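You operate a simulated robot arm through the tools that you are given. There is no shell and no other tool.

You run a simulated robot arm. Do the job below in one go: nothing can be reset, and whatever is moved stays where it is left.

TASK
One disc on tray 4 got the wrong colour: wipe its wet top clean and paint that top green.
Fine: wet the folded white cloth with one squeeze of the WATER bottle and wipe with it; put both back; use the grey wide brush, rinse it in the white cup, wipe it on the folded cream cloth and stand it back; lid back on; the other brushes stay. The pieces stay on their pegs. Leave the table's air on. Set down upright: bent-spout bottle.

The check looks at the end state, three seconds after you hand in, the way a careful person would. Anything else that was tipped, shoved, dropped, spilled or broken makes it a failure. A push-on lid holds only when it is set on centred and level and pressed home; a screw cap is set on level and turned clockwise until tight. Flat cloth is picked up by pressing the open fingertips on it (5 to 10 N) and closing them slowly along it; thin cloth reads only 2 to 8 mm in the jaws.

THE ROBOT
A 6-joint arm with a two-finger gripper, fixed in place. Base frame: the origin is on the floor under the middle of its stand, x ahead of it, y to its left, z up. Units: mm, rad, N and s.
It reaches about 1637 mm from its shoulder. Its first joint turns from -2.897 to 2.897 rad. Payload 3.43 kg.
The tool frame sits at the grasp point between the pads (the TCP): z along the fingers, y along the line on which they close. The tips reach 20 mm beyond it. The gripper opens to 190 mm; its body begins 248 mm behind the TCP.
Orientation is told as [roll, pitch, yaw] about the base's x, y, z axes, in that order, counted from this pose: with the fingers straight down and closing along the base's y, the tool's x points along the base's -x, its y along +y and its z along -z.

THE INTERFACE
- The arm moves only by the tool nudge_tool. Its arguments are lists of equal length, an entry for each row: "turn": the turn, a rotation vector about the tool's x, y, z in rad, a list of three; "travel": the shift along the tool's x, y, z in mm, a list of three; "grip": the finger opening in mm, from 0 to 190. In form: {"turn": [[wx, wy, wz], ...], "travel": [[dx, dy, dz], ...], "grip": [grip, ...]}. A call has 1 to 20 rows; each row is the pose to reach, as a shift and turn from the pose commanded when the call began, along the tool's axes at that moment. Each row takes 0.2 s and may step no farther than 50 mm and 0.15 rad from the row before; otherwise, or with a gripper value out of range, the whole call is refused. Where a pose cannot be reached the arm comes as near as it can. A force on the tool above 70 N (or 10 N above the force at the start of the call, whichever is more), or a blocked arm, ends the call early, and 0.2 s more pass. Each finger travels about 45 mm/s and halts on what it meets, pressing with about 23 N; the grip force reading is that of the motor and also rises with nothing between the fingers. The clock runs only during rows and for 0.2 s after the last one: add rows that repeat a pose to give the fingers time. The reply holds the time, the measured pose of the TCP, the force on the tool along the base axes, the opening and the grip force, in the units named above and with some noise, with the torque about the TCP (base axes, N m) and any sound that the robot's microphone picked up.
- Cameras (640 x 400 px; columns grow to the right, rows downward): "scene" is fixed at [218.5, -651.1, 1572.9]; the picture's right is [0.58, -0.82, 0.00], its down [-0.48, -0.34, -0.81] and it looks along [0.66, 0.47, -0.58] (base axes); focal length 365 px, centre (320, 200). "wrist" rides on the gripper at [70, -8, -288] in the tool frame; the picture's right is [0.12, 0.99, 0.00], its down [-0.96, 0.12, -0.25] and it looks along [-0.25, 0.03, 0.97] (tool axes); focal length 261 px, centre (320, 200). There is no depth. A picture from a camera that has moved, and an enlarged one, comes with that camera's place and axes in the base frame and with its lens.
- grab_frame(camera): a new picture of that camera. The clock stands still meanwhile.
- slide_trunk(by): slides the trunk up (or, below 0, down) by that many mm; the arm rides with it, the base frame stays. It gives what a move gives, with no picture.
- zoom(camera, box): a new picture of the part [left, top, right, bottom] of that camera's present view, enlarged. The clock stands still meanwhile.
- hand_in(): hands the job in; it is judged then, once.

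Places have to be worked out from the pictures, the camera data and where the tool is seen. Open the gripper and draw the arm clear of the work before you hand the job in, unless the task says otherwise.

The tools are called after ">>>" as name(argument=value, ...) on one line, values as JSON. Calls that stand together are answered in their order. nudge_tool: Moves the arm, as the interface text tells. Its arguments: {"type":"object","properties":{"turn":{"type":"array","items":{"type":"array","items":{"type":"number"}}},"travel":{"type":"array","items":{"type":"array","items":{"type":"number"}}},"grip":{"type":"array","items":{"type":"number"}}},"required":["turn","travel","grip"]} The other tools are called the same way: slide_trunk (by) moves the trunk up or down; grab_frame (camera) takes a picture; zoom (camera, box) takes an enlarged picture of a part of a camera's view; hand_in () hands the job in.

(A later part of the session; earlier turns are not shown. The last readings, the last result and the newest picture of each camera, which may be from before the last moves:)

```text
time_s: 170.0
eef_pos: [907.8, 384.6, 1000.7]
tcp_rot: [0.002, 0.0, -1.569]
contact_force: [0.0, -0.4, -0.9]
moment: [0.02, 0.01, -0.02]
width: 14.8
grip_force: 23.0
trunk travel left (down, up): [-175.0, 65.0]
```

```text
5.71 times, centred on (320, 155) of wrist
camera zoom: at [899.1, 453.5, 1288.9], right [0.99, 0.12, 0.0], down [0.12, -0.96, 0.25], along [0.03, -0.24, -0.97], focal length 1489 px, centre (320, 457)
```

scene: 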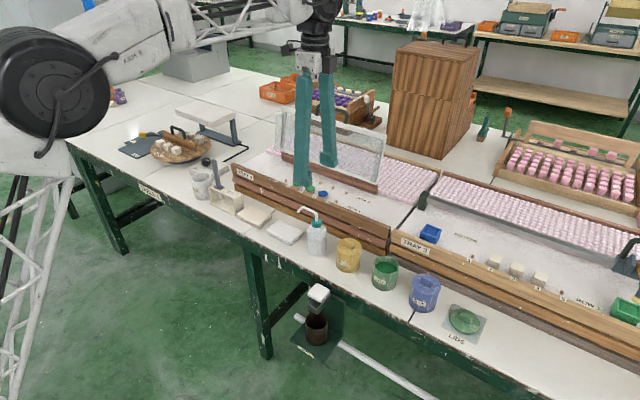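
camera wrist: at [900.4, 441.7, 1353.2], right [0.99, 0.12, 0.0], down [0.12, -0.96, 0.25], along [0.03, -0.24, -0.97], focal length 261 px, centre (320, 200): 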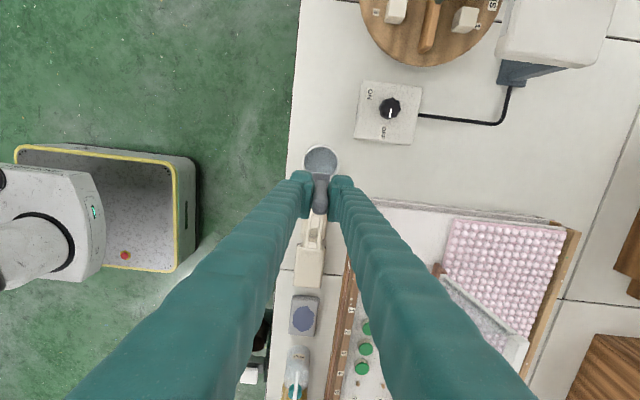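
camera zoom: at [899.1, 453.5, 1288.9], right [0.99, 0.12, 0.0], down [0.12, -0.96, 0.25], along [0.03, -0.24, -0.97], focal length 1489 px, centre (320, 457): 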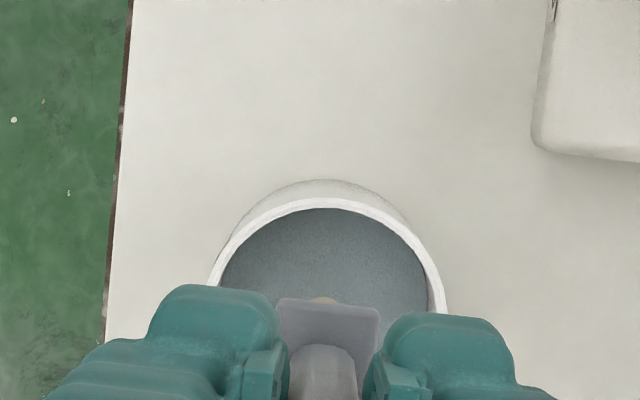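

>>> zoom(camera="scene", box=[183, 150, 213, 185])

```text
11.43 times, centred on (198, 168) of scene
camera zoom: at [218.5, -651.1, 1572.9], right [0.58, -0.82, 0.0], down [-0.48, -0.34, -0.81], along [0.66, 0.47, -0.58], focal length 4167 px, centre (1714, 571)
```

zoom: 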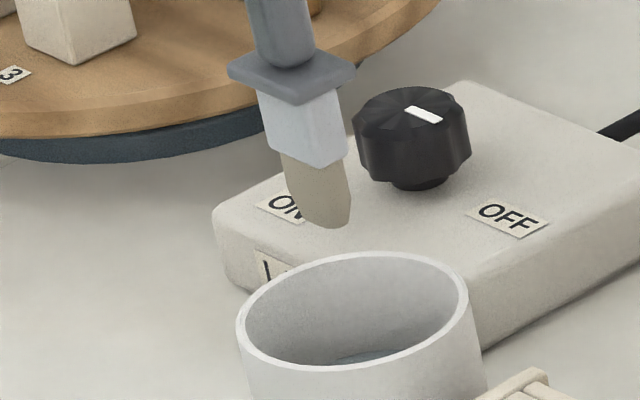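

The bristles are clean (plain wet beige). Now to the cream cloth, centred about (908, 124): I travel there with the tip well above the holder and lower to ~10 mm above it.

>>> nudge_tool(turn=[[0, 0, 0], [0, 0, 0], [0, 0, 0], [0, 0, 0], [0, 0, 0], [0, 0, 0], [0, 0, 0], [0, 0, 0], [0, 0, 0], [0, 0, 0], [0, 0, 0]], travel=[[-30, 0, -5], [-70, 0, -5], [-112, 0, -5], [-154, 0, -5], [-196, 0, -5], [-232, 0, -5], [-255, 0, 0], [-259, 0, 25], [-259, 0, 50], [-259, 0, 75], [-259, 0, 75]], grip=[10, 10, 10, 10, 10, 10, 10, 10, 10, 10, 10])

>>> zoom(camera="scene", box=[215, 150, 285, 230])

>>> zoom(camera="wrist", box=[250, 90, 390, 220])

```text
time_s: 172.4
eef_pos: [907.1, 123.6, 924.7]
tcp_rot: [0.003, 0.002, -1.571]
contact_force: [-0.3, -0.8, 0.1]
moment: [0.03, 0.0, -0.02]
width: 14.5
grip_force: 23.2
trunk travel left (down, up): [-175.0, 65.0]
```

```text
5.00 times, centred on (250, 190) of scene
camera zoom: at [218.5, -651.1, 1572.9], right [0.58, -0.82, 0.0], down [-0.48, -0.34, -0.81], along [0.66, 0.47, -0.58], focal length 1823 px, centre (670, 250)
```

zoom: 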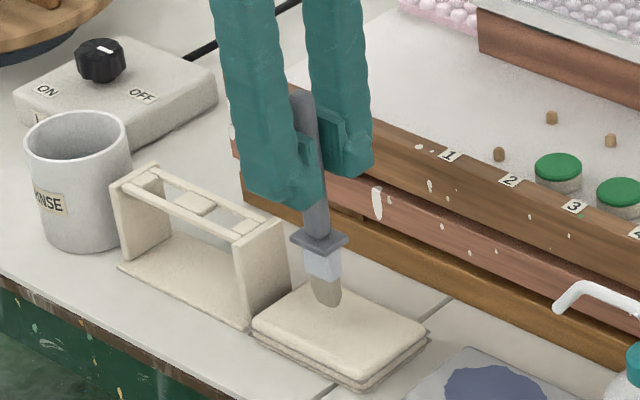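

```text
3.08 times, centred on (320, 155) of wrist
camera zoom: at [897.8, 194.4, 1212.2], right [0.99, 0.12, 0.0], down [0.12, -0.96, 0.25], along [0.03, -0.24, -0.97], focal length 802 px, centre (320, 338)
```

zoom: 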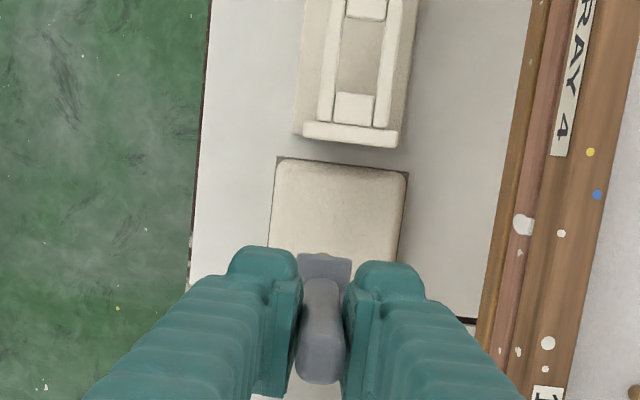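

Over the cream cloth, tip about 20 mm above it. I lower in steps to find light contact.

>>> nudge_tool(turn=[[0, 0, 0], [0, 0, 0], [0, 0, 0], [0, 0, 0]], travel=[[0, 3, 6], [0, 6, 11], [0, 6, 14], [0, 6, 14]], grip=[10, 10, 10, 10])

```text
time_s: 173.4
eef_pos: [914.0, 126.6, 911.5]
tcp_rot: [0.002, 0.001, -1.571]
contact_force: [0.6, -0.5, -0.8]
moment: [0.01, 0.01, 0.0]
width: 14.4
grip_force: 23.2
trunk travel left (down, up): [-175.0, 65.0]
```

No contact at 911. I creep another 3 mm.

>>> nudge_tool(turn=[[0, 0, 0], [0, 0, 0], [0, 0, 0], [0, 0, 0]], travel=[[0, 0, 1], [0, 0, 2], [0, 0, 3], [0, 0, 3]], grip=[10, 10, 10, 10])

>>> zoom(camera="scene", box=[225, 170, 275, 230])

```text
time_s: 174.4
eef_pos: [913.8, 126.9, 907.5]
tcp_rot: [0.003, 0.002, -1.57]
contact_force: [-0.3, 0.5, -1.6]
moment: [0.0, 0.03, 0.0]
width: 14.7
grip_force: 23.3
trunk travel left (down, up): [-175.0, 65.0]
```

```text
6.67 times, centred on (250, 200) of scene
camera zoom: at [218.5, -651.1, 1572.9], right [0.58, -0.82, 0.0], down [-0.48, -0.34, -0.81], along [0.66, 0.47, -0.58], focal length 2431 px, centre (787, 200)
```

zoom: 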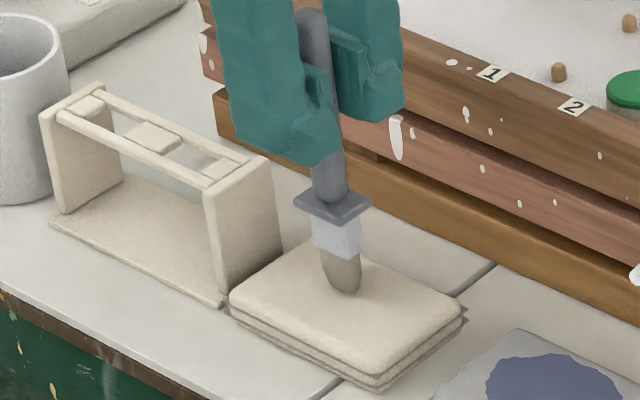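

Close to the surface but no contact yet; 2 mm more in small steps.

>>> nudge_tool(turn=[[0, 0, 0], [0, 0, 0], [0, 0, 0], [0, 0, 0]], travel=[[0, 0, 0.7], [0, 0, 1.4], [0, 0, 2], [0, 0, 2]], grip=[10, 10, 10, 10])

```text
time_s: 175.4
eef_pos: [915.9, 124.8, 906.2]
tcp_rot: [0.001, 0.003, -1.571]
contact_force: [-0.2, -0.1, 0.2]
moment: [0.0, -0.03, -0.01]
width: 14.7
grip_force: 22.6
trunk travel left (down, up): [-175.0, 65.0]
```

Another 2 mm.

>>> nudge_tool(turn=[[0, 0, 0], [0, 0, 0], [0, 0, 0], [0, 0, 0]], travel=[[0, 0, 0.7], [0, 0, 1.4], [0, 0, 2], [0, 0, 2]], grip=[10, 10, 10, 10])

>>> zoom(camera="scene", box=[225, 170, 275, 230])

```text
time_s: 176.4
eef_pos: [914.8, 126.0, 905.9]
tcp_rot: [0.003, -0.001, -1.573]
contact_force: [0.0, 0.9, 5.5]
moment: [0.01, -0.01, 0.0]
width: 14.7
grip_force: 23.0
trunk travel left (down, up): [-175.0, 65.0]
```

```text
6.67 times, centred on (250, 200) of scene
camera zoom: at [218.5, -651.1, 1572.9], right [0.58, -0.82, 0.0], down [-0.48, -0.34, -0.81], along [0.66, 0.47, -0.58], focal length 2431 px, centre (787, 200)
```

zoom: 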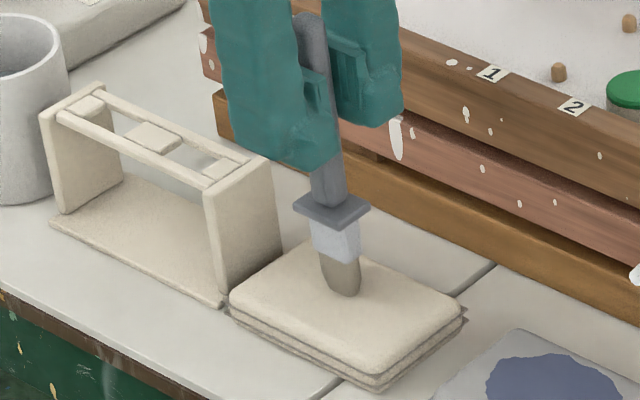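

Contact at 5.5 N; I ease 0.5 mm and make short wiping strokes, then check whether the cloth stays put.

>>> nudge_tool(turn=[[0, 0, 0], [0, 0, 0], [0, 0, 0], [0, 0, 0], [0, 0, 0], [0, 0, 0], [0, 0, 0]], travel=[[0, 0, -0.5], [-5, 0, -0.5], [-10, 0, -0.5], [-15, 0, -0.5], [-10, 0, -0.5], [-5, 0, -0.5], [0, 0, -0.5]], grip=[10, 10, 10, 10, 10, 10, 10])

>>> zoom(camera="scene", box=[225, 170, 275, 230])

```text
time_s: 178.0
eef_pos: [915.5, 125.6, 904.0]
tcp_rot: [0.003, 0.002, -1.571]
contact_force: [-0.4, -2.6, 8.9]
moment: [-0.15, -0.01, -0.02]
width: 14.4
grip_force: 23.2
trunk travel left (down, up): [-175.0, 65.0]
```

```text
6.67 times, centred on (250, 200) of scene
camera zoom: at [218.5, -651.1, 1572.9], right [0.58, -0.82, 0.0], down [-0.48, -0.34, -0.81], along [0.66, 0.47, -0.58], focal length 2431 px, centre (787, 200)
```

zoom: 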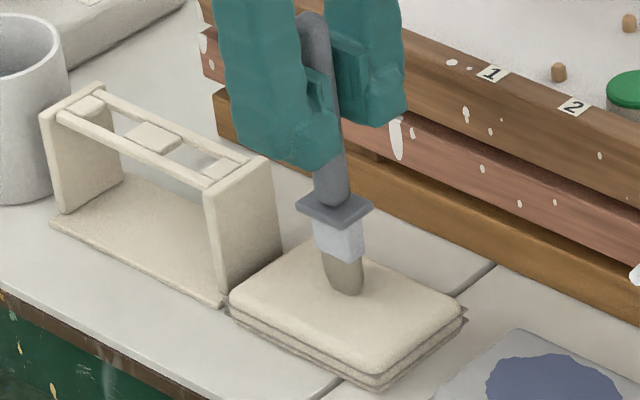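

The cloth stays put (friction only 2.6 N). I ease a little and do longer wiping strokes.

>>> nudge_tool(turn=[[0, 0, 0], [0, 0, 0], [0, 0, 0], [0, 0, 0], [0, 0, 0], [0, 0, 0], [0, 0, 0], [0, 0, 0], [0, 0, 0], [0, 0, 0], [0, 0, 0], [0, 0, 0], [0, 0, 0], [0, 0, 0], [0, 0, 0], [0, 0, 0]], travel=[[-6, 0, -0.5], [-12, 0, -0.5], [-18, 0, -0.5], [-24, 0, -0.5], [-18, -3, -0.5], [-12, -6, -0.5], [-6, -6, -0.5], [0, -6, -0.5], [6, -6, -0.5], [0, -6, -0.5], [-6, -6, -0.5], [-12, -6, -0.5], [-18, -6, -0.5], [-12, -3, -0.5], [-6, 0, -0.5], [0, 0, -0.5]], grip=[10, 10, 10, 10, 10, 10, 10, 10, 10, 10, 10, 10, 10, 10, 10, 10])

>>> zoom(camera="scene", box=[225, 170, 275, 230])

```text
time_s: 181.4
eef_pos: [914.1, 126.0, 904.3]
tcp_rot: [0.001, 0.001, -1.568]
contact_force: [0.8, -0.3, 0.2]
moment: [0.04, -0.01, -0.02]
width: 14.6
grip_force: 23.7
trunk travel left (down, up): [-175.0, 65.0]
```

```text
6.67 times, centred on (250, 200) of scene
camera zoom: at [218.5, -651.1, 1572.9], right [0.58, -0.82, 0.0], down [-0.48, -0.34, -0.81], along [0.66, 0.47, -0.58], focal length 2431 px, centre (787, 200)
```

zoom: 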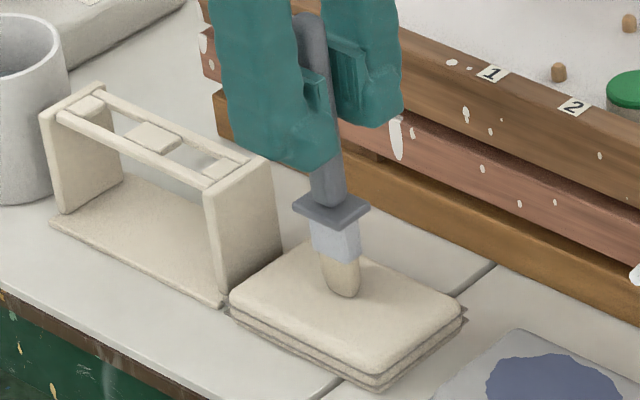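

The bristles have turned light beige — wiped. I lift and confirm, then return the brush to its holder.

>>> nudge_tool(turn=[[0, 0, 0], [0, 0, 0], [0, 0, 0], [0, 0, 0], [0, 0, 0]], travel=[[0, 0, -15], [0, 0, -40], [0, 0, -75], [0, 0, -105], [0, 0, -105]], grip=[10, 10, 10, 10, 10])

>>> zoom(camera="scene", box=[215, 150, 275, 225])

>>> zoom(camera="wrist", box=[260, 60, 380, 200])

```text
time_s: 182.6
eef_pos: [915.0, 127.8, 1009.5]
tcp_rot: [0.004, 0.002, -1.572]
contact_force: [-0.4, 0.1, -0.5]
moment: [-0.02, 0.03, -0.05]
width: 14.8
grip_force: 22.9
trunk travel left (down, up): [-175.0, 65.0]
```

```text
5.33 times, centred on (245, 188) of scene
camera zoom: at [218.5, -651.1, 1572.9], right [0.58, -0.82, 0.0], down [-0.48, -0.34, -0.81], along [0.66, 0.47, -0.58], focal length 1944 px, centre (720, 267)
```

zoom: 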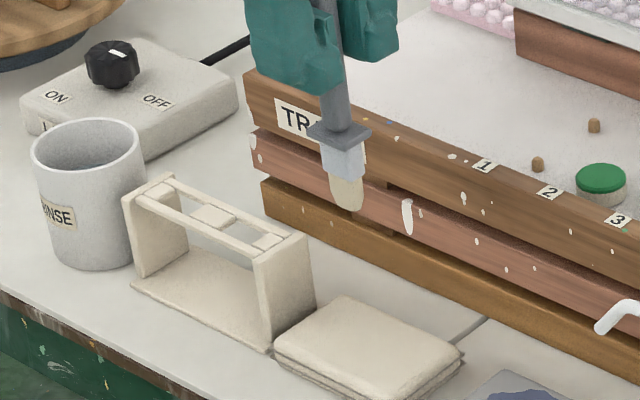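

```text
2.86 times, centred on (320, 130) of wrist
camera zoom: at [907.0, 196.4, 1297.6], right [0.99, 0.12, 0.0], down [0.12, -0.96, 0.25], along [0.03, -0.24, -0.97], focal length 745 px, centre (320, 400)
```

zoom: 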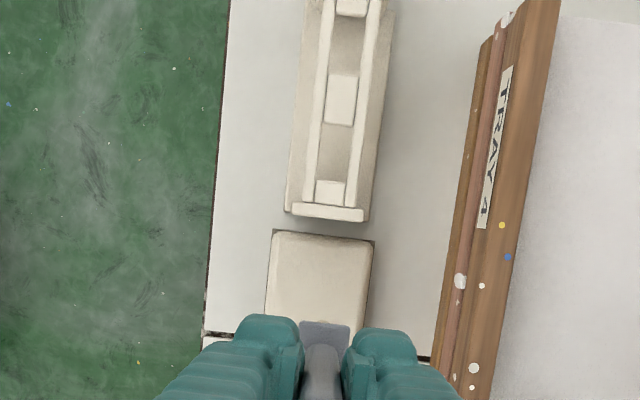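

Bristles look clean and dry. I travel back above the holder to the pick-up position (912.2, 288.6) and stop with the tip above the slot.

>>> nudge_tool(turn=[[0, 0, 0], [0, 0, 0], [0, 0, 0], [0, 0, 0], [0, 0, 0], [0, 0, 0], [0, 0, 0]], travel=[[30, -0.5, 0], [70, -1, 0], [110, -2, 0], [145, -2.5, 0], [162, -2.8, 0], [162.2, -2.8, 15], [162.2, -2.8, 15]], grip=[10, 10, 10, 10, 10, 10, 10])

>>> zoom(camera="scene", box=[185, 140, 245, 210])

>>> zoom(camera="wrist", box=[270, 110, 370, 210])

```text
time_s: 184.2
eef_pos: [911.3, 287.9, 993.9]
tcp_rot: [0.001, 0.001, -1.572]
contact_force: [0.2, -0.6, -0.1]
moment: [-0.02, -0.01, 0.0]
width: 14.7
grip_force: 22.7
trunk travel left (down, up): [-175.0, 65.0]
```

```text
5.71 times, centred on (215, 175) of scene
camera zoom: at [218.5, -651.1, 1572.9], right [0.58, -0.82, 0.0], down [-0.48, -0.34, -0.81], along [0.66, 0.47, -0.58], focal length 2083 px, centre (920, 343)
```

zoom: 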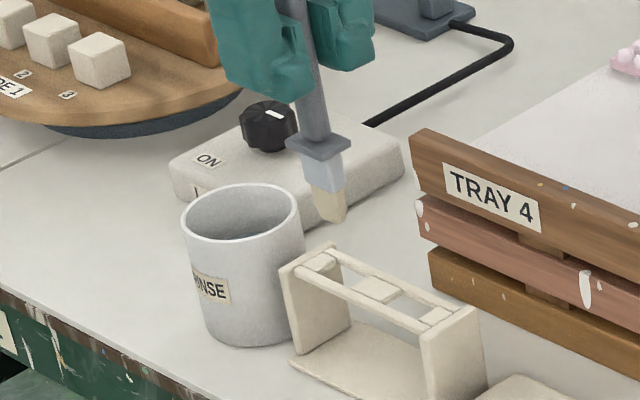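

```text
4.00 times, centred on (320, 160) of wrist
camera zoom: at [902.7, 358.1, 1282.2], right [0.99, 0.12, 0.0], down [0.12, -0.96, 0.25], along [0.03, -0.24, -0.97], focal length 1043 px, centre (320, 360)
```

zoom: 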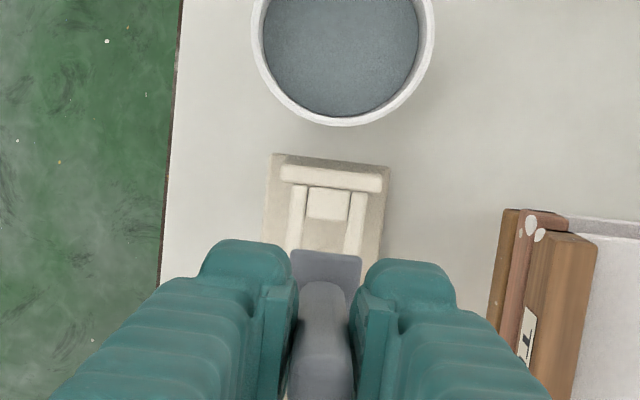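

Slot centre is about (912.6, 288.5). I correct by (+1.7, +0.5) and lower the tip to just above the slot for a check.

>>> nudge_tool(turn=[[0, 0, 0], [0, 0, 0], [0, 0, 0], [0, 0, 0]], travel=[[0.5, 1.7, 0], [0.5, 1.7, 15], [0.5, 1.7, 29], [0.5, 1.7, 29]], grip=[10, 10, 10, 10])

>>> zoom(camera="scene", box=[190, 150, 240, 205])

>>> zoom(camera="wrist", box=[270, 110, 370, 210])

```text
time_s: 185.2
eef_pos: [913.4, 288.3, 964.9]
tcp_rot: [0.001, 0.002, -1.571]
contact_force: [1.1, -0.3, 0.3]
moment: [0.01, -0.03, -0.01]
width: 14.5
grip_force: 22.5
trunk travel left (down, up): [-175.0, 65.0]
```

```text
7.27 times, centred on (215, 178) of scene
camera zoom: at [218.5, -651.1, 1572.9], right [0.58, -0.82, 0.0], down [-0.48, -0.34, -0.81], along [0.66, 0.47, -0.58], focal length 2652 px, centre (1084, 364)
```

zoom: 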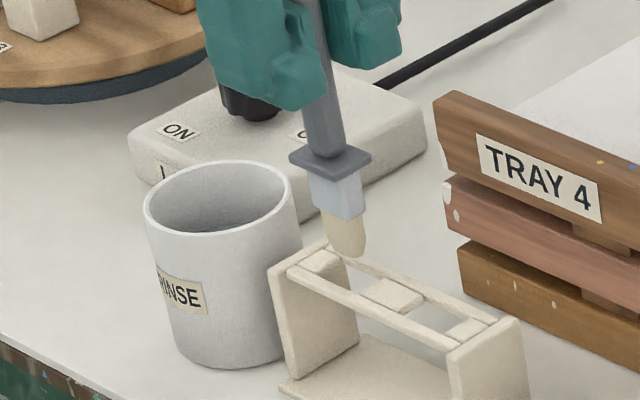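

```text
4.00 times, centred on (320, 160) of wrist
camera zoom: at [904.7, 358.2, 1253.7], right [0.99, 0.12, 0.0], down [0.12, -0.96, 0.25], along [0.03, -0.24, -0.97], focal length 1043 px, centre (320, 360)
```

zoom: 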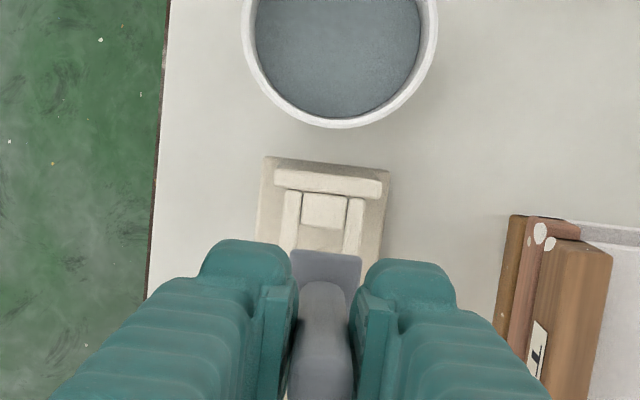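

The tip is right over the slot centre in both views. I lower it slowly into the slot, watching for contact.

>>> nudge_tool(turn=[[0, 0, 0], [0, 0, 0], [0, 0, 0], [0, 0, 0], [0, 0, 0], [0, 0, 0]], travel=[[0, -0.2, 8], [0, -0.2, 16], [0, -0.2, 24], [0, -0.2, 32], [0, -0.2, 40], [0, -0.2, 40]], grip=[10, 10, 10, 10, 10, 10])

>>> zoom(camera="scene", box=[190, 150, 240, 205])

```text
time_s: 186.6
eef_pos: [913.7, 287.9, 926.2]
tcp_rot: [0.001, 0.002, -1.57]
contact_force: [-0.2, -1.2, 0.5]
moment: [-0.01, 0.03, 0.01]
width: 14.7
grip_force: 23.2
trunk travel left (down, up): [-175.0, 65.0]
```

```text
7.27 times, centred on (215, 178) of scene
camera zoom: at [218.5, -651.1, 1572.9], right [0.58, -0.82, 0.0], down [-0.48, -0.34, -0.81], along [0.66, 0.47, -0.58], focal length 2652 px, centre (1084, 364)
```

zoom: 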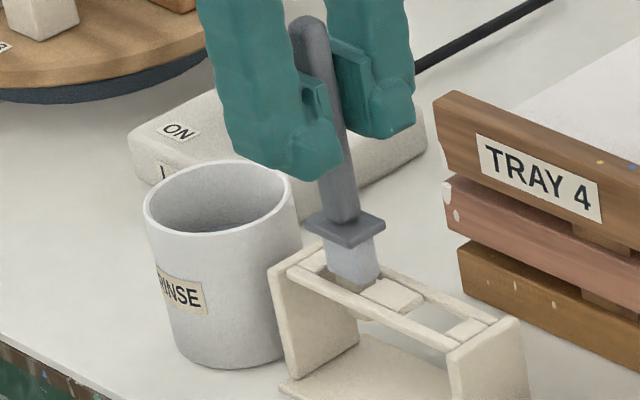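

The ferrule enters the slot freely. I continue down until the collar rests on the rails.

>>> nudge_tool(turn=[[0, 0, 0], [0, 0, 0], [0, 0, 0], [0, 0, 0], [0, 0, 0], [0, 0, 0]], travel=[[0, 0, 6], [0, 0, 12], [0, 0, 17], [0, 0, 20], [0, 0, 21.5], [0, 0, 21.5]], grip=[10, 10, 10, 10, 10, 10])

>>> zoom(camera="scene", box=[190, 150, 240, 205])

```text
time_s: 188.0
eef_pos: [913.9, 287.2, 905.3]
tcp_rot: [0.002, 0.001, -1.571]
contact_force: [-0.1, -0.6, -0.5]
moment: [0.0, 0.01, 0.04]
width: 14.7
grip_force: 23.3
trunk travel left (down, up): [-175.0, 65.0]
```

```text
7.27 times, centred on (215, 178) of scene
camera zoom: at [218.5, -651.1, 1572.9], right [0.58, -0.82, 0.0], down [-0.48, -0.34, -0.81], along [0.66, 0.47, -0.58], focal length 2652 px, centre (1084, 364)
```

zoom: 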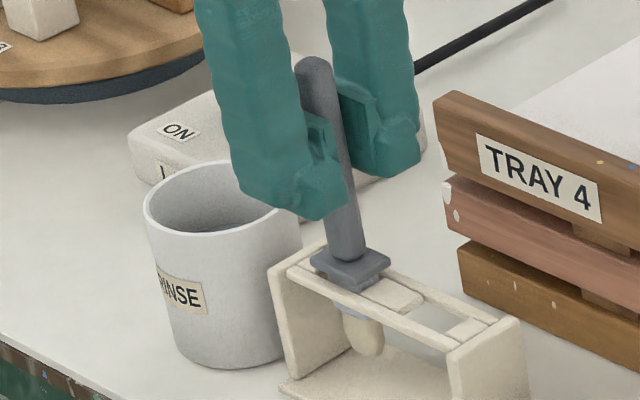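

Collar is nearly down; I lower in half-millimetre steps until it bears.

>>> nudge_tool(turn=[[0, 0, 0], [0, 0, 0], [0, 0, 0], [0, 0, 0]], travel=[[0, 0, 0.7], [0, 0, 1.4], [0, 0, 2], [0, 0, 2]], grip=[10, 10, 10, 10])

```text
time_s: 189.0
eef_pos: [913.6, 287.8, 902.5]
tcp_rot: [0.003, 0.0, -1.571]
contact_force: [0.2, 0.2, -0.6]
moment: [0.01, 0.03, -0.01]
width: 14.4
grip_force: 22.9
trunk travel left (down, up): [-175.0, 65.0]
```

No contact yet; 1.5 mm more.

>>> nudge_tool(turn=[[0, 0, 0], [0, 0, 0], [0, 0, 0], [0, 0, 0]], travel=[[0, 0, 0.6], [0, 0, 1.2], [0, 0, 1.6], [0, 0, 1.6]], grip=[10, 10, 10, 10])

>>> zoom(camera="scene", box=[195, 165, 230, 200])

```text
time_s: 190.0
eef_pos: [913.2, 287.5, 902.0]
tcp_rot: [0.002, 0.001, -1.571]
contact_force: [-0.4, -0.3, 10.1]
moment: [-0.01, 0.04, 0.0]
width: 14.4
grip_force: 23.3
trunk travel left (down, up): [-175.0, 65.0]
```

```text
11.43 times, centred on (212, 182) of scene
camera zoom: at [218.5, -651.1, 1572.9], right [0.58, -0.82, 0.0], down [-0.48, -0.34, -0.81], along [0.66, 0.47, -0.58], focal length 4167 px, centre (1549, 400)
```

zoom: 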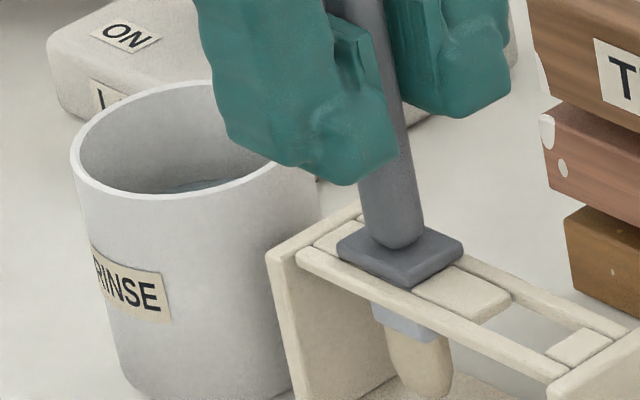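

The collar rests on the rails (10 N). I ease up 1 mm, open the fingers and rise straight up.

>>> nudge_tool(turn=[[0, 0, 0], [0, 0, 0], [0, 0, 0], [0, 0, 0], [0, 0, 0], [0, 0, 0], [0, 0, 0], [0, 0, 0], [0, 0, 0], [0, 0, 0]], travel=[[0, 0, -1], [0, 0, -1], [0, 0, -1], [0, 0, -1], [0, 0, -1], [0, 0, -20], [0, 0, -50], [0, 0, -90], [0, 0, -130], [0, 0, -160]], grip=[14, 18, 26, 40, 52, 55, 55, 55, 55, 55])

>>> zoom(camera="scene", box=[180, 140, 250, 210])

>>> grab_frame(camera="scene")

```text
time_s: 192.2
eef_pos: [913.5, 287.8, 1061.9]
tcp_rot: [0.001, 0.001, -1.573]
contact_force: [-0.1, 0.3, -1.0]
moment: [-0.03, 0.03, -0.01]
width: 55.1
grip_force: 0.2
trunk travel left (down, up): [-175.0, 65.0]
```

```text
5.71 times, centred on (215, 175) of scene
camera zoom: at [218.5, -651.1, 1572.9], right [0.58, -0.82, 0.0], down [-0.48, -0.34, -0.81], along [0.66, 0.47, -0.58], focal length 2083 px, centre (920, 343)
```

zoom: 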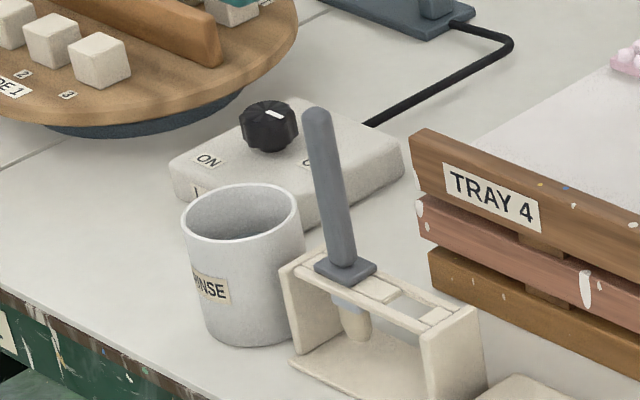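

```text
taken
```

scene: 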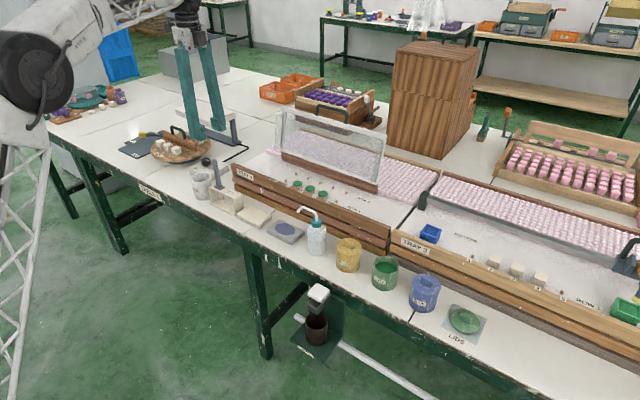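

The brush stands back in its slot exactly as before. Now the lid: it lies on the LIDS mat near (915, −620). I travel there at height.

>>> nudge_tool(turn=[[0, 0, 0], [0, 0, 0], [0, 0, 0], [0, 0, 0], [0, 0, 0], [0, 0, 0], [0, 0, 0], [0, 0, 0], [0, 0, 0], [0, 0, 0], [0, 0, 0], [0, 0, 0], [0, 0, 0], [0, 0, 0], [0, 0, 0], [0, 0, 0], [0, 0, 0], [0, 0, 0], [0, 0, 0], [0, 0, 0]], travel=[[-30, 0, 0], [-70, 0, 0], [-114, 0, 0], [-160, 0, 0], [-206, 0, 0], [-252, 0, 0], [-298, 0, 0], [-344, 0, 0], [-390, 0, 0], [-436, 0, 0], [-482, 0, 0], [-528, 0, 0], [-574, 0, 0], [-620, 0, 0], [-666, 0, 0], [-712, 0, 0], [-758, 0, 0], [-800, 0, 0], [-835, 0, 0], [-860, 0, 0]], grip=[60, 60, 60, 60, 60, 60, 60, 60, 60, 60, 60, 60, 60, 60, 60, 60, 60, 60, 60, 60])

>>> nudge_tool(turn=[[0, 0, 0], [0, 0, 0], [0, 0, 0], [0, 0, 0]], travel=[[-30, 0, 0], [-47, 2, 0], [-47, 2, 0], [-47, 2, 0]], grip=[60, 60, 60, 60])

>>> grab_frame(camera="wrist")

>>> zoom(camera="wrist", box=[260, 100, 380, 220])

>>> zoom(camera="scene", box=[430, 290, 500, 350])

```text
time_s: 196.4
eef_pos: [906.2, -566.7, 1061.5]
tcp_rot: [0.0, 0.0, -1.571]
contact_force: [0.0, 0.4, 0.5]
moment: [-0.07, 0.03, 0.02]
width: 60.0
grip_force: 0.1
out of reach, approached as far as the arm can: row 20
trunk travel left (down, up): [-175.0, 65.0]
```

```text
time_s: 197.4
eef_pos: [892.1, -602.2, 1047.3]
tcp_rot: [0.001, 0.001, -1.572]
contact_force: [0.6, 0.3, 0.3]
moment: [0.0, -0.02, 0.0]
width: 59.8
grip_force: 0.0
out of reach, approached as far as the arm can: row 1, 2, 3, 4
trunk travel left (down, up): [-175.0, 65.0]
```

```text
taken
camera wrist: at [883.9, -532.9, 1335.1], right [0.99, 0.12, 0.0], down [0.12, -0.96, 0.25], along [0.03, -0.24, -0.97], focal length 261 px, centre (320, 200)
```

wrist: 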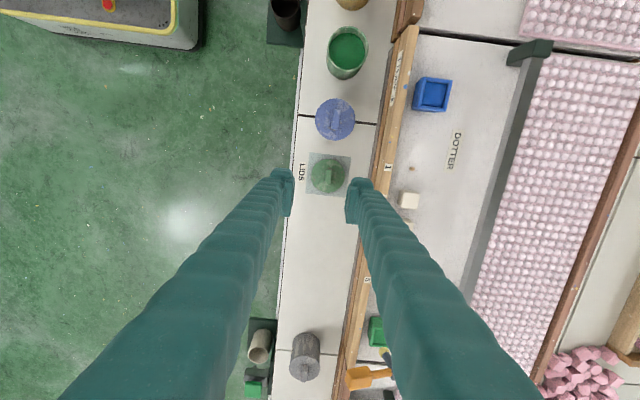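

```text
3.33 times, centred on (320, 160) of wrist
camera zoom: at [883.9, -532.9, 1335.1], right [0.99, 0.12, 0.0], down [0.12, -0.96, 0.25], along [0.03, -0.24, -0.97], focal length 869 px, centre (320, 333)
```

zoom: 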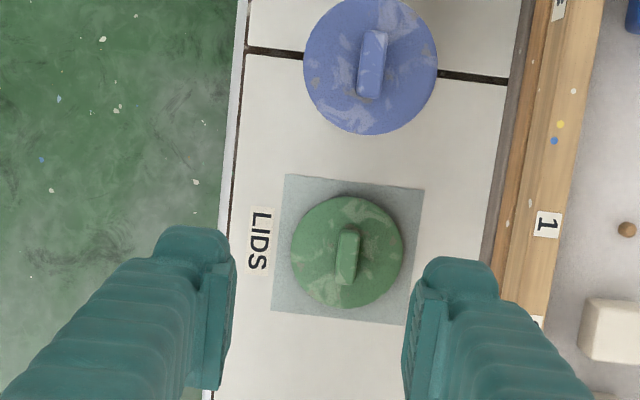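

```text
6.67 times, centred on (465, 320) of scene
camera zoom: at [218.5, -651.1, 1572.9], right [0.58, -0.82, 0.0], down [-0.48, -0.34, -0.81], along [0.66, 0.47, -0.58], focal length 2431 px, centre (-647, -600)
```

zoom: 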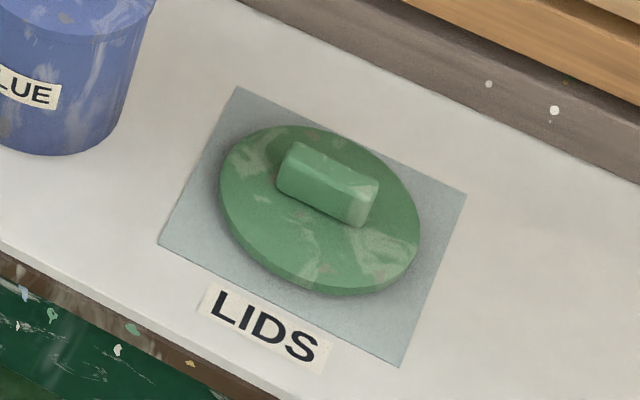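

The arm's reach is limited at this height but grows lower down. The lid centre is ≈ (912.5, −620), with its bar handle (14 mm wide, ~36 mm long) along y, top ≈782. I descend 90 mm and re-read the pose.

>>> nudge_tool(turn=[[0, 0, 0], [0, 0, 0], [0, 0, 0], [0, 0, 0]], travel=[[0, 0, 30], [0, 0, 60], [0, 0, 90], [0, 0, 90]], grip=[60, 60, 60, 60])

>>> zoom(camera="wrist", box=[260, 100, 380, 220])

```text
time_s: 198.4
eef_pos: [892.3, -602.5, 958.6]
tcp_rot: [0.003, 0.001, -1.571]
contact_force: [0.0, 0.3, 1.2]
moment: [0.02, 0.0, 0.05]
width: 60.1
grip_force: 0.2
trunk travel left (down, up): [-175.0, 65.0]
```

```text
3.33 times, centred on (320, 160) of wrist
camera zoom: at [883.9, -533.2, 1246.0], right [0.99, 0.12, 0.0], down [0.12, -0.96, 0.25], along [0.03, -0.24, -0.97], focal length 869 px, centre (320, 333)
```

zoom: 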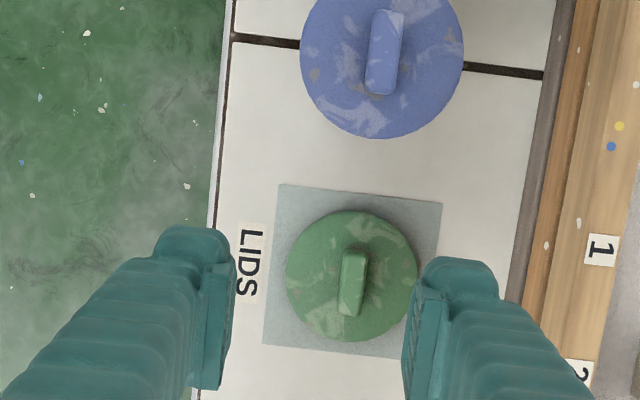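

Commands track again. I move to (912.5, −620) and descend to z≈840, then check alignment.

>>> nudge_tool(turn=[[0, 0, 0], [0, 0, 0], [0, 0, 0], [0, 0, 0], [0, 0, 0], [0, 0, 0]], travel=[[-8, 10, 20], [-16.8, 20.6, 40], [-16.8, 20.6, 70], [-16.8, 20.6, 95], [-16.8, 20.6, 118], [-16.8, 20.6, 118]], grip=[60, 60, 60, 60, 60, 60])

>>> zoom(camera="wrist", box=[260, 120, 380, 240])

>>> zoom(camera="scene", box=[420, 270, 500, 350])

```text
time_s: 199.8
eef_pos: [914.5, -619.9, 837.4]
tcp_rot: [0.002, 0.002, -1.571]
contact_force: [0.0, 0.8, -0.2]
moment: [0.0, -0.04, -0.01]
width: 59.8
grip_force: 0.1
trunk travel left (down, up): [-175.0, 65.0]
```

```text
3.33 times, centred on (320, 180) of wrist
camera zoom: at [906.1, -549.6, 1125.8], right [0.99, 0.12, 0.0], down [0.12, -0.96, 0.25], along [0.03, -0.24, -0.97], focal length 869 px, centre (320, 267)
```

zoom: 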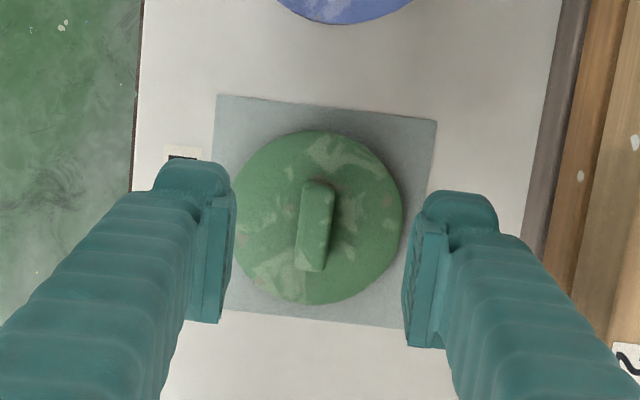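

```text
5.00 times, centred on (460, 310) of scene
camera zoom: at [218.5, -651.1, 1572.9], right [0.58, -0.82, 0.0], down [-0.48, -0.34, -0.81], along [0.66, 0.47, -0.58], focal length 1823 px, centre (-380, -350)
```

zoom: 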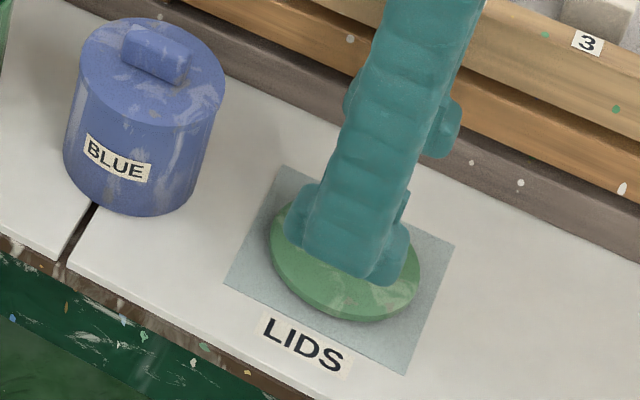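

Bar is centred (within 1 mm) and parallel to the jaws. I lower to z≈800 first, narrowing the fingers to 40 mm.

>>> nudge_tool(turn=[[0, 0, 0], [0, 0, 0], [0, 0, 0], [0, 0, 0], [0, 0, 0]], travel=[[0, -1, 12], [0, -1, 24], [0, -1, 34], [0, -1, 40], [0, -1, 40]], grip=[50, 40, 40, 40, 40])

>>> zoom(camera="wrist", box=[270, 140, 370, 240])

>>> zoom(camera="scene", box=[435, 290, 495, 345])

```text
time_s: 201.0
eef_pos: [914.2, -619.3, 797.4]
tcp_rot: [0.004, 0.001, -1.569]
contact_force: [-0.1, 0.5, 0.2]
moment: [0.0, 0.01, 0.01]
width: 40.2
grip_force: 0.1
trunk travel left (down, up): [-175.0, 65.0]
```

```text
4.00 times, centred on (320, 190) of wrist
camera zoom: at [905.3, -549.3, 1085.4], right [0.99, 0.12, 0.0], down [0.12, -0.96, 0.25], along [0.03, -0.24, -0.97], focal length 1043 px, centre (320, 240)
```

zoom: 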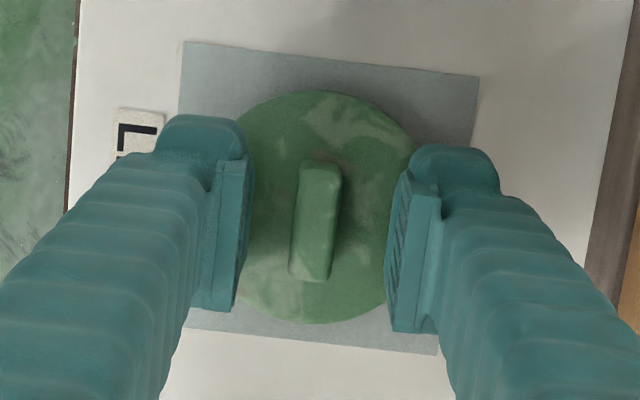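

```text
7.27 times, centred on (465, 318) of scene
camera zoom: at [218.5, -651.1, 1572.9], right [0.58, -0.82, 0.0], down [-0.48, -0.34, -0.81], along [0.66, 0.47, -0.58], focal length 2652 px, centre (-734, -654)
```

zoom: 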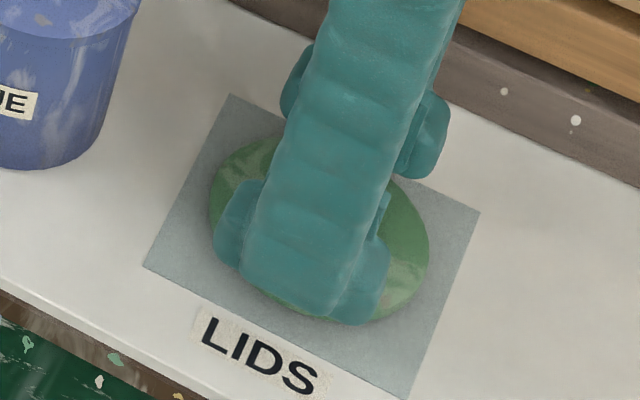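

Fine. I creep down 6 mm, watching for contact with the lid plate.

>>> nudge_tool(turn=[[0, 0, 0], [0, 0, 0], [0, 0, 0], [0, 0, 0]], travel=[[0, -0.6, 2], [0, -0.6, 4], [0, -0.6, 5.5], [0, -0.6, 5.5]], grip=[36, 32, 28, 26])

```text
time_s: 202.0
eef_pos: [913.1, -620.3, 791.3]
tcp_rot: [0.002, 0.003, -1.571]
contact_force: [0.2, -0.2, 5.0]
moment: [-0.03, 0.01, 0.0]
width: 25.1
grip_force: 0.0
trunk travel left (down, up): [-175.0, 65.0]
```

The tips just touch the lid plate (5 N). I raise 1.2 mm and close on the bar.

>>> nudge_tool(turn=[[0, 0, 0], [0, 0, 0], [0, 0, 0], [0, 0, 0], [0, 0, 0], [0, 0, 0], [0, 0, 0]], travel=[[0, 0, -1.2], [0, 0, -1.4], [0, 0, -1.4], [0, 0, -1.4], [0, 0, -1.4], [0, 0, -1.4], [0, 0, -1.4]], grip=[24, 20, 17, 15, 13, 10, 8])

>>> zoom(camera="wrist", box=[270, 140, 370, 240])

```text
time_s: 203.6
eef_pos: [913.4, -618.7, 793.5]
tcp_rot: [0.001, 0.002, -1.571]
contact_force: [-0.1, 0.0, 0.9]
moment: [-0.04, 0.0, -0.03]
width: 11.6
grip_force: 22.6
trunk travel left (down, up): [-175.0, 65.0]
```

```text
4.00 times, centred on (320, 190) of wrist
camera zoom: at [905.0, -549.4, 1080.9], right [0.99, 0.12, 0.0], down [0.12, -0.96, 0.25], along [0.03, -0.24, -0.97], focal length 1043 px, centre (320, 240)
```

zoom: 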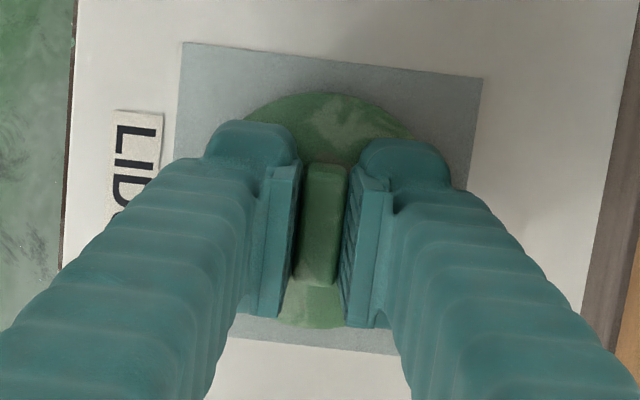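

Gripped the bar at 11.6 mm. I lift 20 mm and check that the lid hangs level.

>>> nudge_tool(turn=[[0, 0, 0], [0, 0, 0], [0, 0, 0], [0, 0, 0], [0, 0, 0]], travel=[[0, 0, -3], [0, 0, -8], [0, 0, -15], [0, 0, -22], [0, 0, -22]], grip=[8, 8, 8, 8, 8])

>>> zoom(camera="scene", box=[430, 270, 500, 345])

>>> zoom(camera="wrist", box=[270, 140, 370, 240])

```text
time_s: 204.8
eef_pos: [912.6, -619.9, 815.9]
tcp_rot: [0.001, 0.002, -1.572]
contact_force: [0.2, 0.0, -0.8]
moment: [-0.01, -0.02, 0.01]
width: 11.5
grip_force: 23.2
trunk travel left (down, up): [-175.0, 65.0]
```

```text
5.33 times, centred on (465, 308) of scene
camera zoom: at [218.5, -651.1, 1572.9], right [0.58, -0.82, 0.0], down [-0.48, -0.34, -0.81], along [0.66, 0.47, -0.58], focal length 1944 px, centre (-453, -373)
```

zoom: 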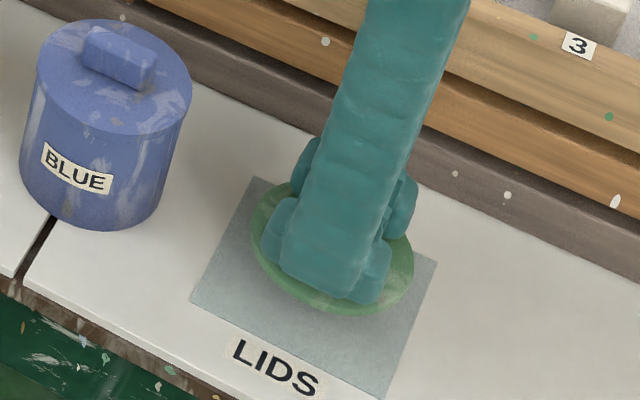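

```text
4.00 times, centred on (320, 190) of wrist
camera zoom: at [903.3, -550.5, 1103.4], right [0.99, 0.12, 0.0], down [0.12, -0.96, 0.25], along [0.03, -0.24, -0.97], focal length 1043 px, centre (320, 240)
```

zoom: 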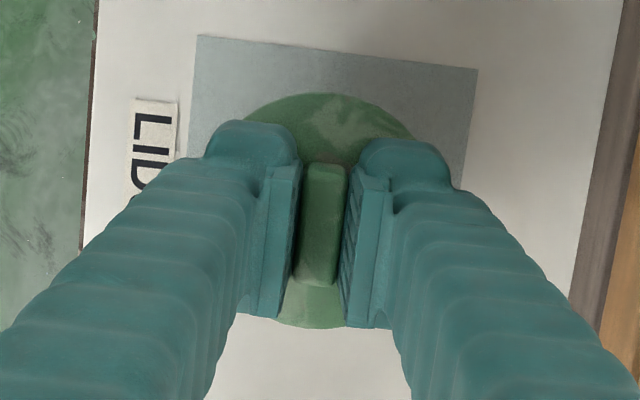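

The lid hangs level. I raise it to clear the blue jar and move to y≈−456, so the wrist camera looks straight down on the open green jar to measure its mouth precisely.

>>> nudge_tool(turn=[[0, 0, 0], [0, 0, 0], [0, 0, 0], [0, 0, 0], [0, 0, 0], [0, 0, 0], [0, 0, 0], [0, 0, 0], [0, 0, 0], [0, 0, 0]], travel=[[0, 0, -35], [0, 0, -70], [0, 0, -100], [20, 1, -105], [55, 2, -105], [95, 3, -105], [130, 4, -105], [155, 4, -105], [164, 4, -105], [164, 4, -105]], grip=[8, 8, 8, 8, 8, 8, 8, 8, 8, 8])

>>> grab_frame(camera="wrist")

>>> zoom(camera="wrist", box=[270, 85, 370, 185])

>>> zoom(camera="scene", box=[350, 220, 440, 310])

```text
time_s: 207.0
eef_pos: [912.1, -454.4, 920.5]
tcp_rot: [0.001, 0.001, -1.569]
contact_force: [0.5, 0.3, -0.1]
moment: [-0.01, -0.03, -0.01]
width: 11.5
grip_force: 23.2
trunk travel left (down, up): [-175.0, 65.0]
```

```text
taken
camera wrist: at [905.4, -385.2, 1207.7], right [0.99, 0.12, 0.0], down [0.12, -0.96, 0.25], along [0.03, -0.24, -0.97], focal length 261 px, centre (320, 200)
```

wrist: 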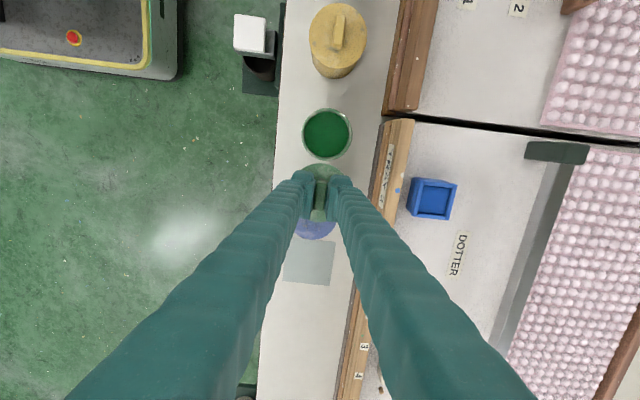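

```text
4.00 times, centred on (320, 135) of wrist
camera zoom: at [905.4, -385.2, 1207.7], right [0.99, 0.12, 0.0], down [0.12, -0.96, 0.25], along [0.03, -0.24, -0.97], focal length 1043 px, centre (320, 460)
```

zoom: 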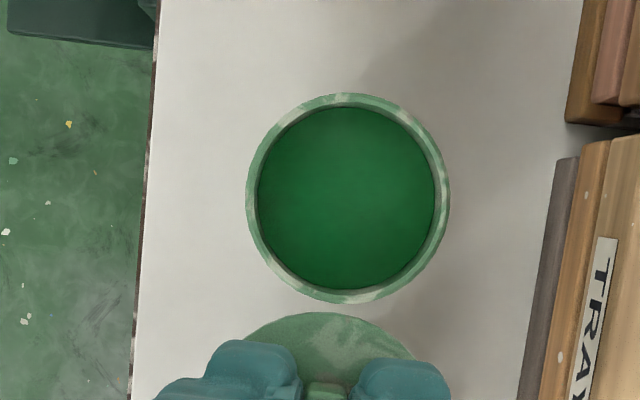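

```text
4.44 times, centred on (395, 265) of scene
camera zoom: at [218.5, -651.1, 1572.9], right [0.58, -0.82, 0.0], down [-0.48, -0.34, -0.81], along [0.66, 0.47, -0.58], focal length 1620 px, centre (-13, -89)
```

zoom: 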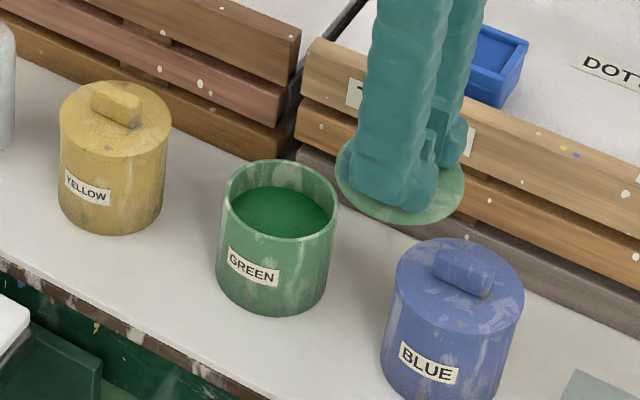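

The jar mouth measures centre ≈ (915.3, −386.1), Ø≈71. I zoom on the lid in the jaws to measure how it sits relative to the TCP.

>>> zoom(camera="wrist", box=[290, 150, 350, 200])

>>> zoom(camera="wrist", box=[280, 150, 360, 240])

>>> zoom(camera="scene", box=[390, 240, 430, 275])

```text
8.00 times, centred on (320, 175) of wrist
camera zoom: at [905.4, -385.2, 1207.7], right [0.99, 0.12, 0.0], down [0.12, -0.96, 0.25], along [0.03, -0.24, -0.97], focal length 2085 px, centre (320, 400)
```

zoom: 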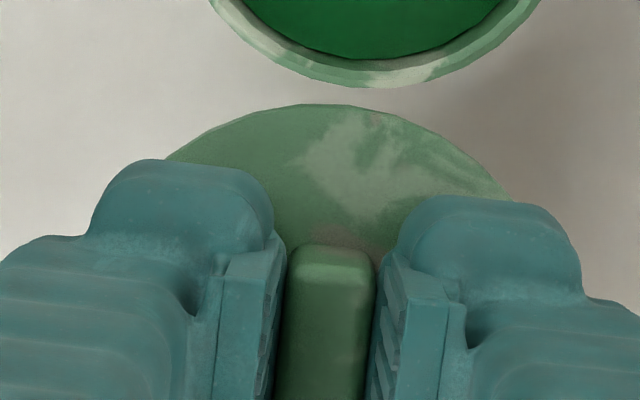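

```text
4.44 times, centred on (320, 195) of wrist
camera zoom: at [905.4, -385.2, 1207.7], right [0.99, 0.12, 0.0], down [0.12, -0.96, 0.25], along [0.03, -0.24, -0.97], focal length 1158 px, centre (320, 222)
```

zoom: 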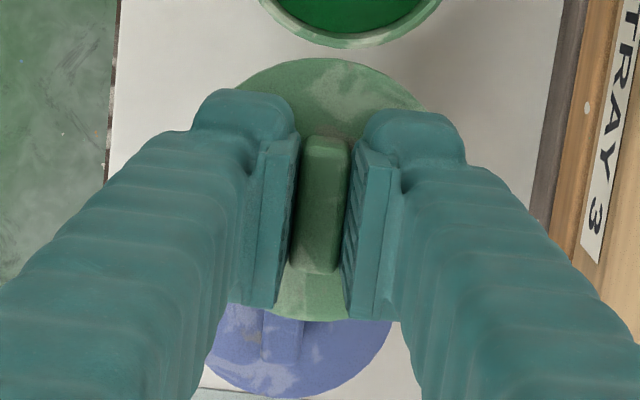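

```text
11.43 times, centred on (410, 258) of scene
camera zoom: at [218.5, -651.1, 1572.9], right [0.58, -0.82, 0.0], down [-0.48, -0.34, -0.81], along [0.66, 0.47, -0.58], focal length 4167 px, centre (-709, -457)
```

zoom: 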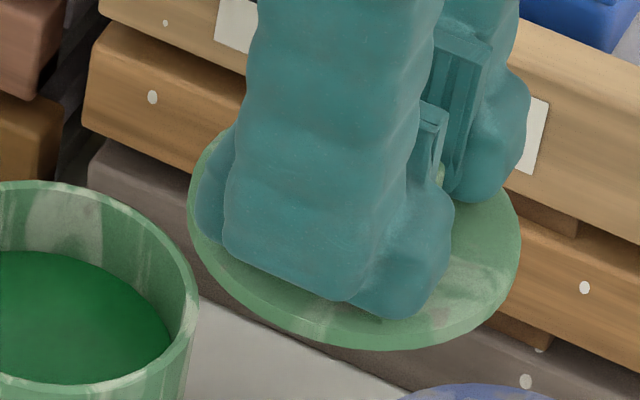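

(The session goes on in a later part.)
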